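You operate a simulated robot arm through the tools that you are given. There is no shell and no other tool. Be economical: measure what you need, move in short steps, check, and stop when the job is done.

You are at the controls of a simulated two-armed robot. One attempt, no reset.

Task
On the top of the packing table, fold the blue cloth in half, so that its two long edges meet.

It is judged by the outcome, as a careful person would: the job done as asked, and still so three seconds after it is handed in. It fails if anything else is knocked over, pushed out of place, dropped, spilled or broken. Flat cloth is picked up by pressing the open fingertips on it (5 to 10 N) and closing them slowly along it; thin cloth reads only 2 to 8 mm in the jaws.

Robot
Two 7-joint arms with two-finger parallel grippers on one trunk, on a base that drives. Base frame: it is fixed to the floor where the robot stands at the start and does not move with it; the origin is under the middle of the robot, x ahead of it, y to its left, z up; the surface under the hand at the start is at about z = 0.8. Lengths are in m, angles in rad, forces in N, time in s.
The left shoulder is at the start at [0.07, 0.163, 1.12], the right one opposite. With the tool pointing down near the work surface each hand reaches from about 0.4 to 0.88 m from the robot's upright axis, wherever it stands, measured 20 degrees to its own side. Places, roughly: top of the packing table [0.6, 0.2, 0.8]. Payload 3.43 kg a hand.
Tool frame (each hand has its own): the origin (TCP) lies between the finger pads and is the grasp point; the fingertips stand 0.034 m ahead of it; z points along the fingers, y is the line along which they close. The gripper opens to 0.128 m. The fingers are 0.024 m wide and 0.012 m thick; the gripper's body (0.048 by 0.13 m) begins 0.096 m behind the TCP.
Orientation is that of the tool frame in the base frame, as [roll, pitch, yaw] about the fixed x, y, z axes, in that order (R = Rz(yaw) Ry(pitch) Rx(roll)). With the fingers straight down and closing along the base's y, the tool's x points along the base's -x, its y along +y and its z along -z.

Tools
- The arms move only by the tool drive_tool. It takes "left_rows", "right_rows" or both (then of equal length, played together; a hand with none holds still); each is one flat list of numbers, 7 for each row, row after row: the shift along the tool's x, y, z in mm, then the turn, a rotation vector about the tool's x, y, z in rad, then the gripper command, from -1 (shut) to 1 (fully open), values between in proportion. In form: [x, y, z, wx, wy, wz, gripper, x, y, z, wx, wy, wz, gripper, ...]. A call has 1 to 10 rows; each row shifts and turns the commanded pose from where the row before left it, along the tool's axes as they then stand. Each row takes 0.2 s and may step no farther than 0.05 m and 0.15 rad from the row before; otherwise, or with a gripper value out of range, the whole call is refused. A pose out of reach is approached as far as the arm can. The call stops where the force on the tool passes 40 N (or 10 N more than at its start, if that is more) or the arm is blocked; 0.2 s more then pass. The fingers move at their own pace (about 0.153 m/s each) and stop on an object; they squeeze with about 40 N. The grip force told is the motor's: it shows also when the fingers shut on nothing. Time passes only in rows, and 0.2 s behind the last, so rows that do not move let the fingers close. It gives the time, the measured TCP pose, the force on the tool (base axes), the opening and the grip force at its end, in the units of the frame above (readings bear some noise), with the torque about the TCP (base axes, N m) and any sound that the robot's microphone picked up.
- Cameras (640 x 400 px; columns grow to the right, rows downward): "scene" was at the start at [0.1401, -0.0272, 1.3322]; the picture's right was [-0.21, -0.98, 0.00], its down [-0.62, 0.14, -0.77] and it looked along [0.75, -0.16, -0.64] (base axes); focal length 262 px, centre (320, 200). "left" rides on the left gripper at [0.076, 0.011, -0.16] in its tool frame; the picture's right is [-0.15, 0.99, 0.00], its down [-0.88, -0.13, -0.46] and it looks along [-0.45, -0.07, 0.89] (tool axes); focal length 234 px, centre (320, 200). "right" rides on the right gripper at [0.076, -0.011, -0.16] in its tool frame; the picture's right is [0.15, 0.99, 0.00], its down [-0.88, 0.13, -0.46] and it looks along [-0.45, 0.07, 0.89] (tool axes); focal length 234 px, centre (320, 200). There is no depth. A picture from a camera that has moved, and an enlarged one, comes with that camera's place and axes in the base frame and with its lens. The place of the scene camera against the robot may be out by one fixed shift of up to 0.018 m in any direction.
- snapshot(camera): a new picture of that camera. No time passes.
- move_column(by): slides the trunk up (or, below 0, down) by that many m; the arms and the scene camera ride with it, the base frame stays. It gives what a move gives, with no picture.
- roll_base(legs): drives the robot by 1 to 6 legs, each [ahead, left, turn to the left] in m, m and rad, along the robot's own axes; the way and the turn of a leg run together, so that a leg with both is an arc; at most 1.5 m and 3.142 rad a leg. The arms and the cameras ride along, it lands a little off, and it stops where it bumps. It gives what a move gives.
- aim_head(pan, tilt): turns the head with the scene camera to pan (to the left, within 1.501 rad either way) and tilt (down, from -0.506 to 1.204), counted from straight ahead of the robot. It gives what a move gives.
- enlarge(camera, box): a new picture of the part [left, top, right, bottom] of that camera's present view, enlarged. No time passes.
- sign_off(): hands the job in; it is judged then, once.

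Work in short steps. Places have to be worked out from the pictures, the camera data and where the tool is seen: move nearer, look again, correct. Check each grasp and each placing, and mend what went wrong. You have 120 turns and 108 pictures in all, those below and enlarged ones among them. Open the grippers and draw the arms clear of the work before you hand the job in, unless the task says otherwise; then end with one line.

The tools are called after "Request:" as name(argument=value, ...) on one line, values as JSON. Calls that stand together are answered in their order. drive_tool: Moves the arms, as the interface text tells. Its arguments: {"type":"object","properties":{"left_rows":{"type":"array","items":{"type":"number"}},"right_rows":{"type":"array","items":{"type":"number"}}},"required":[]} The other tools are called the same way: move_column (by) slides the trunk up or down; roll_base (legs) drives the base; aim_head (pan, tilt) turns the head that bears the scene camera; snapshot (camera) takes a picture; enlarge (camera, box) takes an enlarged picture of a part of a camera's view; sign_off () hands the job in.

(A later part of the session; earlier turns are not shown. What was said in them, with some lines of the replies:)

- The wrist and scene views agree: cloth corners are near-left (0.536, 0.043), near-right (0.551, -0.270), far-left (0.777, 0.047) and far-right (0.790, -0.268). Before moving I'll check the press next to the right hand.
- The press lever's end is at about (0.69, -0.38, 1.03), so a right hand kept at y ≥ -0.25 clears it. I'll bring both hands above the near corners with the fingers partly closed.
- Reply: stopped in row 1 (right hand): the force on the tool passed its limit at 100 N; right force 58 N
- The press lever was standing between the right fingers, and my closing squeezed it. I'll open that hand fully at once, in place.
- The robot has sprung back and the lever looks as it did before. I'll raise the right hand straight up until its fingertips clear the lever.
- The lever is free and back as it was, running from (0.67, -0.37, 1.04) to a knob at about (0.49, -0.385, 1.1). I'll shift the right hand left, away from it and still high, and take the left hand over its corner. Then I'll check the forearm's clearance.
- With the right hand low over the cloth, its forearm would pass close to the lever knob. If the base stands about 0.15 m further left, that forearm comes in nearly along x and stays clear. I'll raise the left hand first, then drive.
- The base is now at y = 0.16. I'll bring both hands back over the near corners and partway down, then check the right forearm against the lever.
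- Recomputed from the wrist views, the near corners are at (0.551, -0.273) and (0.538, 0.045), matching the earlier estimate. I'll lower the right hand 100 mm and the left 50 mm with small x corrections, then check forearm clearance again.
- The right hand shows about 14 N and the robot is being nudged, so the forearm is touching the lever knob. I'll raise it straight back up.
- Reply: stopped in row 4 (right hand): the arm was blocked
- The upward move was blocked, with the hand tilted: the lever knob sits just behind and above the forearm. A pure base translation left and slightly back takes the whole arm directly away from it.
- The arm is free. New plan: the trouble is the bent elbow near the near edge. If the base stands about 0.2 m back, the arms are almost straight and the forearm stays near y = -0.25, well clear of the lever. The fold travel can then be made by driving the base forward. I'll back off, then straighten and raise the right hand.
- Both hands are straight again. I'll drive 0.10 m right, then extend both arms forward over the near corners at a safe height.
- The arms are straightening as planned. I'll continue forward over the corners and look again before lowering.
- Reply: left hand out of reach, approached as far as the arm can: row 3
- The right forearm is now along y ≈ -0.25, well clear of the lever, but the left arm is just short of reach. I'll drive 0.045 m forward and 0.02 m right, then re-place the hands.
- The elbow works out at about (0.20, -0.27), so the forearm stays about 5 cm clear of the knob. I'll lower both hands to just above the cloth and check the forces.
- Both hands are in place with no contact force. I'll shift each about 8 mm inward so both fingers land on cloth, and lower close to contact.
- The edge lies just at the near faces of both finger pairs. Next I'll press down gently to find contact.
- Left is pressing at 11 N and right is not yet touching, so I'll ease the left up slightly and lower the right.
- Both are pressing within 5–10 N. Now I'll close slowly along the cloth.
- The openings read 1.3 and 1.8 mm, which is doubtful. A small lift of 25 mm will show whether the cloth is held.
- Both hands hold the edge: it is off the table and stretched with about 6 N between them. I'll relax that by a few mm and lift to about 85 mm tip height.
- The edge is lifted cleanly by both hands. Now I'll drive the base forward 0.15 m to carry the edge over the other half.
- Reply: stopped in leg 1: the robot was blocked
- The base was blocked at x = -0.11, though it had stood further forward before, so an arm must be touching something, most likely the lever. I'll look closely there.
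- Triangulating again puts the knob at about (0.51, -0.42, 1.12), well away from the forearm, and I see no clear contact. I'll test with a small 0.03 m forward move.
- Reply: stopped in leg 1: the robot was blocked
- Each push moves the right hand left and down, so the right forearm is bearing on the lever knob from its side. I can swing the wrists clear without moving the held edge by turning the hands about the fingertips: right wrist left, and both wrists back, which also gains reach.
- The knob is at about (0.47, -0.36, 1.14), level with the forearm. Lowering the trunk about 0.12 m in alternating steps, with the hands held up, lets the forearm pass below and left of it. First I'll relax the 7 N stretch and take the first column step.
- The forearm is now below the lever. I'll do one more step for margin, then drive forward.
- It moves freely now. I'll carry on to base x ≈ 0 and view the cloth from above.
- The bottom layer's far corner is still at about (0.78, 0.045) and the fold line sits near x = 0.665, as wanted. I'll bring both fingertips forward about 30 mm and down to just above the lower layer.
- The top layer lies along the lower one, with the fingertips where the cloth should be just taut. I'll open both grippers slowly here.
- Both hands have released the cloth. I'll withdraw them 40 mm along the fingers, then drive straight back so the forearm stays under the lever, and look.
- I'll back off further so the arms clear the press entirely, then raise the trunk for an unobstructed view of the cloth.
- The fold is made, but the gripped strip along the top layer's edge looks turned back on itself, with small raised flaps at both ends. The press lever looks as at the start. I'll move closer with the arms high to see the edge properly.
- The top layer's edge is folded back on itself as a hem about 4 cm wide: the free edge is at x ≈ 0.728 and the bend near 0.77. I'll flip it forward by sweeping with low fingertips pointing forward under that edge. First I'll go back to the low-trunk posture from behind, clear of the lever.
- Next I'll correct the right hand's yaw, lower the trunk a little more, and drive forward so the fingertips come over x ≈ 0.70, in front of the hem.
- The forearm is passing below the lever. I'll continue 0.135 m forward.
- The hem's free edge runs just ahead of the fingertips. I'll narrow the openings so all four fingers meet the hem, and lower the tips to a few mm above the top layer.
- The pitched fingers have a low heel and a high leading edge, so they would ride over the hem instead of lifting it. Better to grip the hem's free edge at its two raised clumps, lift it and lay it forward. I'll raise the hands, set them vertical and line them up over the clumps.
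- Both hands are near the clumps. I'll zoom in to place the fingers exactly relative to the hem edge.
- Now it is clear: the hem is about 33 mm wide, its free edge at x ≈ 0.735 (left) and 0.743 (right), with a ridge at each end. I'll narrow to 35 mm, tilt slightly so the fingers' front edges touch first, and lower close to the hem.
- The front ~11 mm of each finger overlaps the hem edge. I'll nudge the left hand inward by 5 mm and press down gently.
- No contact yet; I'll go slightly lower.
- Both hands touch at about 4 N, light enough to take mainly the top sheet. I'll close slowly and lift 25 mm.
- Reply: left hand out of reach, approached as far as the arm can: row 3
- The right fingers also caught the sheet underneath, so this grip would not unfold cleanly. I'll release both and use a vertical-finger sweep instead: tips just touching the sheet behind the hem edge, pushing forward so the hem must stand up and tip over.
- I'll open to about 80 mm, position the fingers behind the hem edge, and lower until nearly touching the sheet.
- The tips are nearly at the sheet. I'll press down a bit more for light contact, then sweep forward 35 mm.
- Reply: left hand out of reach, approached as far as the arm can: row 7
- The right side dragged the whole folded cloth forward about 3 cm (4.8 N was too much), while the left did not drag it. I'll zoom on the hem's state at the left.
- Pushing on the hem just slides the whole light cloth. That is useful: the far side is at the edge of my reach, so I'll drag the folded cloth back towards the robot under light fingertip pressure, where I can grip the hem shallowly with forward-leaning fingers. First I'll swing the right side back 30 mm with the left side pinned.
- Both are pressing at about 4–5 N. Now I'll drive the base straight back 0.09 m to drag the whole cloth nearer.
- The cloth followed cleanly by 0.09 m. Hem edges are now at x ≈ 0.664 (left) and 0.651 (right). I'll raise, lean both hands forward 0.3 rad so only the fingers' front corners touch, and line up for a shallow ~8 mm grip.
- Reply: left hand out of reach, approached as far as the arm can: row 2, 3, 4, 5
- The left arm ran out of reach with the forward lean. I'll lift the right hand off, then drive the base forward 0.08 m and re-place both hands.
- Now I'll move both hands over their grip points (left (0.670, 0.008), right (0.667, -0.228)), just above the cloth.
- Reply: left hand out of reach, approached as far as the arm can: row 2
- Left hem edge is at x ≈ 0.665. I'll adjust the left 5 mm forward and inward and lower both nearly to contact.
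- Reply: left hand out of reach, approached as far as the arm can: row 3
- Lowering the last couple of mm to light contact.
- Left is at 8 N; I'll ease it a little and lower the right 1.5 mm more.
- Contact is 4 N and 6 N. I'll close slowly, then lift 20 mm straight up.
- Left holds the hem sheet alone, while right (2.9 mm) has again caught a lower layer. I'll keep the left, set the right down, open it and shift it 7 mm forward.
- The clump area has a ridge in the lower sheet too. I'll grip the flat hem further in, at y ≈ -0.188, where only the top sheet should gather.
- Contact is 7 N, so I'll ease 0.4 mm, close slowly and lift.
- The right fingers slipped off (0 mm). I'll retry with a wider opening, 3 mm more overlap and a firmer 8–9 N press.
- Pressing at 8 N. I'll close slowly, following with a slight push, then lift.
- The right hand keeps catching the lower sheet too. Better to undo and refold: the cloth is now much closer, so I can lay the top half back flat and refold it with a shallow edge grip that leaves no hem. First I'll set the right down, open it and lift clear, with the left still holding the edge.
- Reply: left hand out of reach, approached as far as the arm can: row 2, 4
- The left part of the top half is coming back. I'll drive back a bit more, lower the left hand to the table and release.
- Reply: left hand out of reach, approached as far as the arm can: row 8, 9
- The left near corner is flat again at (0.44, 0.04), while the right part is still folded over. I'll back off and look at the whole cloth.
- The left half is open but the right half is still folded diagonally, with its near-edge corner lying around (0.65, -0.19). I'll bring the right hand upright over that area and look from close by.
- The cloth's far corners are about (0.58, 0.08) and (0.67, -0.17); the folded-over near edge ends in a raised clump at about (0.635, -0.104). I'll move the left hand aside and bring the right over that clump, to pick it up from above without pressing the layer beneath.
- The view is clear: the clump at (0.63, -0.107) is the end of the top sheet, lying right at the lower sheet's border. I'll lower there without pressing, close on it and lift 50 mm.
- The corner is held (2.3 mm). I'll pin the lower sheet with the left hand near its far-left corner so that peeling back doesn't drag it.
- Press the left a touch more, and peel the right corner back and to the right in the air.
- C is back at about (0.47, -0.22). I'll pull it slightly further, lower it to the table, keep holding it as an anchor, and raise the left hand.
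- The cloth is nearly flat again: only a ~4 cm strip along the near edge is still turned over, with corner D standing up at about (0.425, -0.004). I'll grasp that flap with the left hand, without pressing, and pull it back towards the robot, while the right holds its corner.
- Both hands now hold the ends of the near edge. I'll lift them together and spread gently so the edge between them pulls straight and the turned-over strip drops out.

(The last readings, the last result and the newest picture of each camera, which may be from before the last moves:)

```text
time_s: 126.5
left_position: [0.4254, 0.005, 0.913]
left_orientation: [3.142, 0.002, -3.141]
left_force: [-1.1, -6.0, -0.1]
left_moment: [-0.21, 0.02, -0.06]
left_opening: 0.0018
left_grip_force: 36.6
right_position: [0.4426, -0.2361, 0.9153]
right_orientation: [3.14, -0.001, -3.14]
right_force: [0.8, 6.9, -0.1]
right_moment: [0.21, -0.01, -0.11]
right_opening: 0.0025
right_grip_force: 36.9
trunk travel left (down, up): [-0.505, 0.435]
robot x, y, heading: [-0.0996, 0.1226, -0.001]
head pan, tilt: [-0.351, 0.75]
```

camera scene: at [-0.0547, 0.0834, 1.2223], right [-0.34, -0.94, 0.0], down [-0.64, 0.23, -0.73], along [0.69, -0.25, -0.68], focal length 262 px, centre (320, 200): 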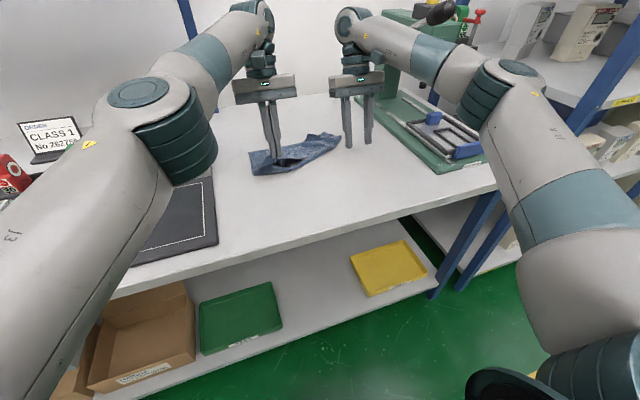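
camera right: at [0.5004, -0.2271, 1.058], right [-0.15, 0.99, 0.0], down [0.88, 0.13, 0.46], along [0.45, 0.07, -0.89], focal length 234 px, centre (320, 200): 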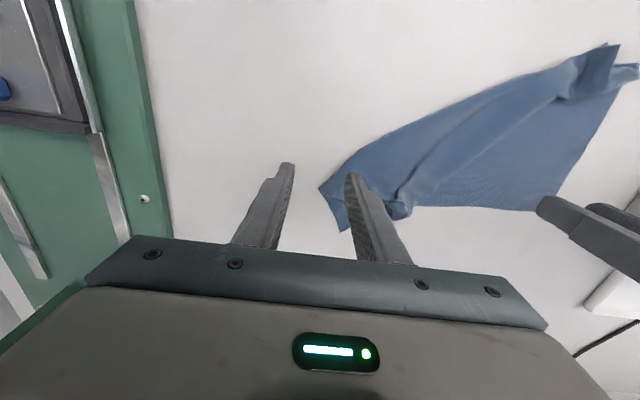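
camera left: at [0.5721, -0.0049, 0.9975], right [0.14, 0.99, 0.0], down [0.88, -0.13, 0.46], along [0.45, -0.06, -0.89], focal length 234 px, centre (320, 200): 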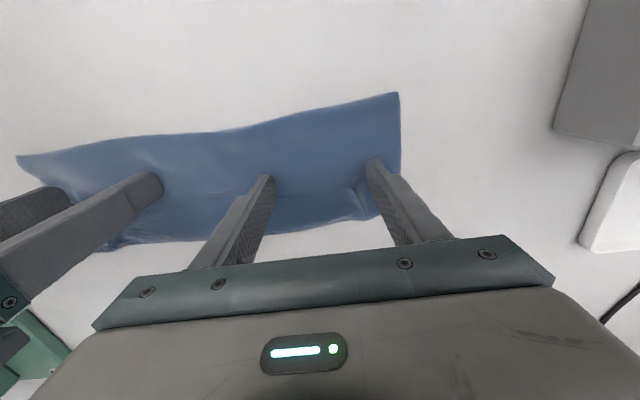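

The edge is stretched straight (about 6 N over 0.24 m), like the first grip. I'll relax it slightly and carry it forward over the far half.

Request:
drive_tool(left_rows=[-10, -2, 5, 0, 0, 0, -1, -20, 0, 5, 0, 0, 0, -1, -20, 0, 5, 0, 0, 0, -1, -20, 0, 5, 0, 0, 0, -1, -20, 0, 5, 0, 0, 0, -1], right_rows=[-10, 0, 5, 0, 0, 0, -1, -20, 0, 5, 0, 0, 0, -1, -20, 0, 5, 0, 0, 0, -1, -20, 0, 5, 0, 0, 0, -1, -20, 0, 5, 0, 0, 0, -1])

Request:
roll_base(legs=[[0.08, 0, 0]])

Request:
snapshot(camera="left")

```text
time_s: 127.7
left_position: [0.5171, 0.0047, 0.8877]
left_orientation: [-3.14, 0.001, -3.141]
left_force: [-1.1, -7.2, -0.1]
left_moment: [-0.22, 0.02, -0.11]
left_opening: 0.0019
left_grip_force: 37.0
right_position: [0.5328, -0.236, 0.8869]
right_orientation: [3.14, 0.0, -3.139]
right_force: [0.7, 6.7, 0.6]
right_moment: [0.16, 0.01, -0.11]
right_opening: 0.0022
right_grip_force: 36.9
trunk travel left (down, up): [-0.505, 0.435]
robot x, y, heading: [-0.1026, 0.1178, 0.003]
head pan, tilt: [-0.351, 0.75]
```

```text
time_s: 128.7
left_position: [0.5971, 0.0065, 0.887]
left_orientation: [-3.141, 0.0, -3.14]
left_force: [-0.9, -6.8, -0.3]
left_moment: [-0.18, 0.09, -0.11]
left_opening: 0.002
left_grip_force: 36.9
right_position: [0.6136, -0.2353, 0.8869]
right_orientation: [3.14, 0.001, -3.139]
right_force: [0.1, 7.6, -0.7]
right_moment: [0.19, 0.04, -0.13]
right_opening: 0.0022
right_grip_force: 36.8
trunk travel left (down, up): [-0.505, 0.435]
robot x, y, heading: [-0.0215, 0.1227, 0.003]
head pan, tilt: [-0.351, 0.75]
```

```text
1 pictures are left
camera left: at [0.5211, 0.0156, 1.0485], right [0.14, 0.99, 0.0], down [0.88, -0.13, 0.46], along [0.45, -0.07, -0.89], focal length 234 px, centre (320, 200)
```

left: 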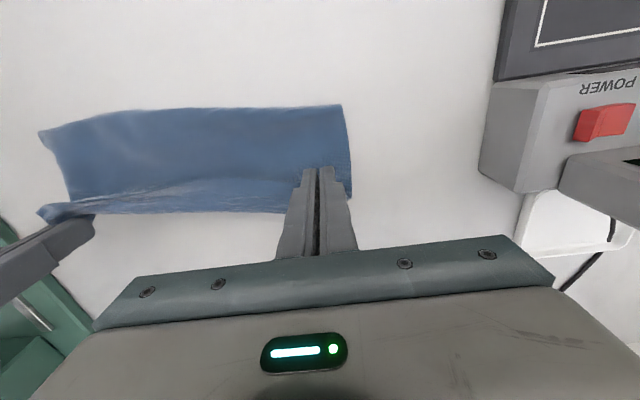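

Very good: the top half is over cleanly with the fold line near x ≈ 0.53 and the far-left corner at about (0.645, 0.03). To avoid another hem, I'll bring the edge nearly taut, low, and lean the hands forward so the gripped strip points up before release.

Request:
roll_base(legs=[[0.025, 0, 0]])

Request:
drive_tool(left_rows=[-4, -1, 9, 0, 0, 0, -1, -4, -1, 9, 0, 0, 0, -1, 0, 0, 5, 0, 0.14, 0, -1, 0, 0, 0, 0, 0.14, 0, -1, 0, 0, 0, 0, 0.12, 0, -1, 0, 0, 0, 0, 0, 0, -1], right_rows=[-4, 1, 9, 0, 0, 0, -1, -4, 1, 9, 0, 0, 0, -1, 0, 0, 5, 0, 0.14, 0, -1, 0, 0, 0, 0, 0.14, 0, -1, 0, 0, 0, 0, 0.12, 0, -1, 0, 0, 0, 0, 0, 0, -1])

```text
time_s: 129.5
left_position: [0.6189, 0.0043, 0.8882]
left_orientation: [-3.14, 0.003, -3.141]
left_force: [-0.9, -5.5, -0.1]
left_moment: [-0.17, 0.04, -0.12]
left_opening: 0.0019
left_grip_force: 36.9
right_position: [0.6369, -0.2348, 0.8885]
right_orientation: [3.139, 0.003, -3.14]
right_force: [1.2, 5.8, -0.6]
right_moment: [0.14, 0.02, -0.09]
right_opening: 0.0025
right_grip_force: 37.2
trunk travel left (down, up): [-0.505, 0.435]
robot x, y, heading: [-0.0007, 0.124, 0.004]
head pan, tilt: [-0.351, 0.75]
```

```text
time_s: 130.9
left_position: [0.6268, 0.0029, 0.8658]
left_orientation: [-3.139, -0.399, 3.141]
left_force: [-0.3, -4.1, -0.2]
left_moment: [-0.08, 0.0, 0.0]
left_opening: 0.002
left_grip_force: 36.9
right_position: [0.6449, -0.2338, 0.8648]
right_orientation: [3.138, -0.398, -3.139]
right_force: [0.8, 3.4, -0.4]
right_moment: [0.07, -0.05, -0.1]
right_opening: 0.0021
right_grip_force: 37.1
trunk travel left (down, up): [-0.505, 0.435]
robot x, y, heading: [0.0008, 0.1198, 0.003]
head pan, tilt: [-0.351, 0.75]
```

Held and leaning 0.4 rad. I'll release quickly while moving forward, so the freed edge is carried forward rather than folding back, then lift away.

Request:
drive_tool(left_rows=[-6, 0, -2.5, 0, 0, 0, -1, -9, 0, -3.8, 0, 0, 0, -0.2, -9, 0, -3.8, 0, 0, 0, 0, 0, 0, -10, 0, 0, 0, 0, 0, 0, -12, 0, -0.1, 0, 0, 0, 0, -12, 0, -0.1, 0, 0], right_rows=[-6, 0, -2.5, 0, 0, 0, -1, -9, 0, -3.8, 0, 0, 0, -0.2, -9, 0, -3.8, 0, 0, 0, 0, 0, 0, -10, 0, 0, 0, 0, 0, 0, -12, 0, -0.1, 0, 0, 0, 0, -12, 0, -0.1, 0, 0])

```text
time_s: 132.3
left_position: [0.6748, 0.0146, 0.8881]
left_orientation: [-3.134, -0.208, -3.133]
left_force: [0.8, 0.4, -0.7]
left_moment: [0.01, -0.04, 0.01]
left_opening: 0.0641
left_grip_force: 0.1
right_position: [0.6929, -0.2173, 0.8818]
right_orientation: [-3.137, -0.219, -3.121]
right_force: [0.4, -0.4, -0.1]
right_moment: [0.01, -0.02, -0.02]
right_opening: 0.0641
right_grip_force: 0.0
trunk travel left (down, up): [-0.505, 0.435]
robot x, y, heading: [0.0035, 0.1246, 0.012]
head pan, tilt: [-0.351, 0.75]
```

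Released. I'll drive straight back and use the last picture to check the result.

Request:
roll_base(legs=[[-0.15, 0, 0]])

Request:
enlarge(camera="left", box=[20, 60, 400, 280])

```text
time_s: 133.7
left_position: [0.5175, 0.0044, 0.897]
left_orientation: [-3.141, -0.197, -3.14]
left_force: [0.2, 1.2, -0.2]
left_moment: [0.04, -0.01, 0.0]
left_opening: 0.0639
left_grip_force: 0.1
right_position: [0.5346, -0.2335, 0.8947]
right_orientation: [3.139, -0.198, -3.139]
right_force: [-0.3, 0.6, -0.2]
right_moment: [0.02, 0.0, 0.0]
right_opening: 0.0638
right_grip_force: 0.1
trunk travel left (down, up): [-0.505, 0.435]
robot x, y, heading: [-0.1469, 0.1215, -0.001]
head pan, tilt: [-0.351, 0.75]
```

```text
1.68 times, centred on (210, 170) of left
camera zoom: at [0.4755, 0.0139, 1.0703], right [0.14, 0.99, -0.03], down [0.95, -0.13, 0.27], along [0.27, -0.07, -0.96], focal length 394 px, centre (505, 250)
```

zoom: 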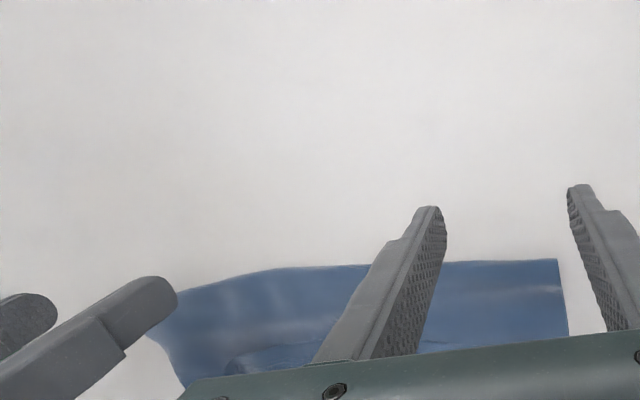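

That was my last picture. The left half looks smooth, with no turned edge as far as I can see. On the right there is a crease about 3–4 cm short of the far edge, and the far side itself is hidden. More handling blind could spoil the fold, so I'll withdraw clear and open the grippers.

Request:
roll_base(legs=[[-0.25, 0, 0]])

Request:
drive_tool(left_rows=[0, 0, -20, 0, 0, 0, 1, 0, 0, -20, 0, 0, 0, 1, 0, 0, -20, 0, 0, 0, 1], right_rows=[0, 0, -20, 0, 0, 0, 1, 0, 0, -20, 0, 0, 0, 1, 0, 0, -20, 0, 0, 0, 1])

Request:
sign_off()

```text
time_s: 135.5
left_position: [0.2679, 0.0014, 0.8987]
left_orientation: [-3.14, -0.196, 3.139]
left_force: [-0.4, -0.2, 0.3]
left_moment: [0.0, 0.01, -0.03]
left_opening: 0.0641
left_grip_force: 0.1
right_position: [0.2844, -0.2377, 0.8951]
right_orientation: [3.139, -0.197, 3.14]
right_force: [-0.1, 1.0, -0.4]
right_moment: [0.0, -0.02, 0.0]
right_opening: 0.064
right_grip_force: 0.2
trunk travel left (down, up): [-0.505, 0.435]
robot x, y, heading: [-0.395, 0.1184, -0.003]
head pan, tilt: [-0.351, 0.75]
```

```text
time_s: 136.3
left_position: [0.279, 0.0004, 0.9545]
left_orientation: [-3.141, -0.197, 3.136]
left_force: [0.4, -0.4, -0.2]
left_moment: [0.03, -0.04, 0.0]
left_opening: 0.128
left_grip_force: 0.1
right_position: [0.2964, -0.2391, 0.9569]
right_orientation: [3.14, -0.199, 3.139]
right_force: [-0.7, 0.3, 0.5]
right_moment: [0.02, -0.04, 0.0]
right_opening: 0.1281
right_grip_force: 0.1
trunk travel left (down, up): [-0.505, 0.435]
robot x, y, heading: [-0.3925, 0.1192, 0.0]
head pan, tilt: [-0.351, 0.75]
```

```text
The job is handed in.
```

I folded the cloth in half and handed it in, but I could not confirm that the long edges meet: the last picture shows a crease about 3–4 cm short of the far edge on the right, with the far edge hidden; the cloth now lies about 13 cm nearer the robot, and I bumped the press lever several times, though it looked unmoved when I last checked it.
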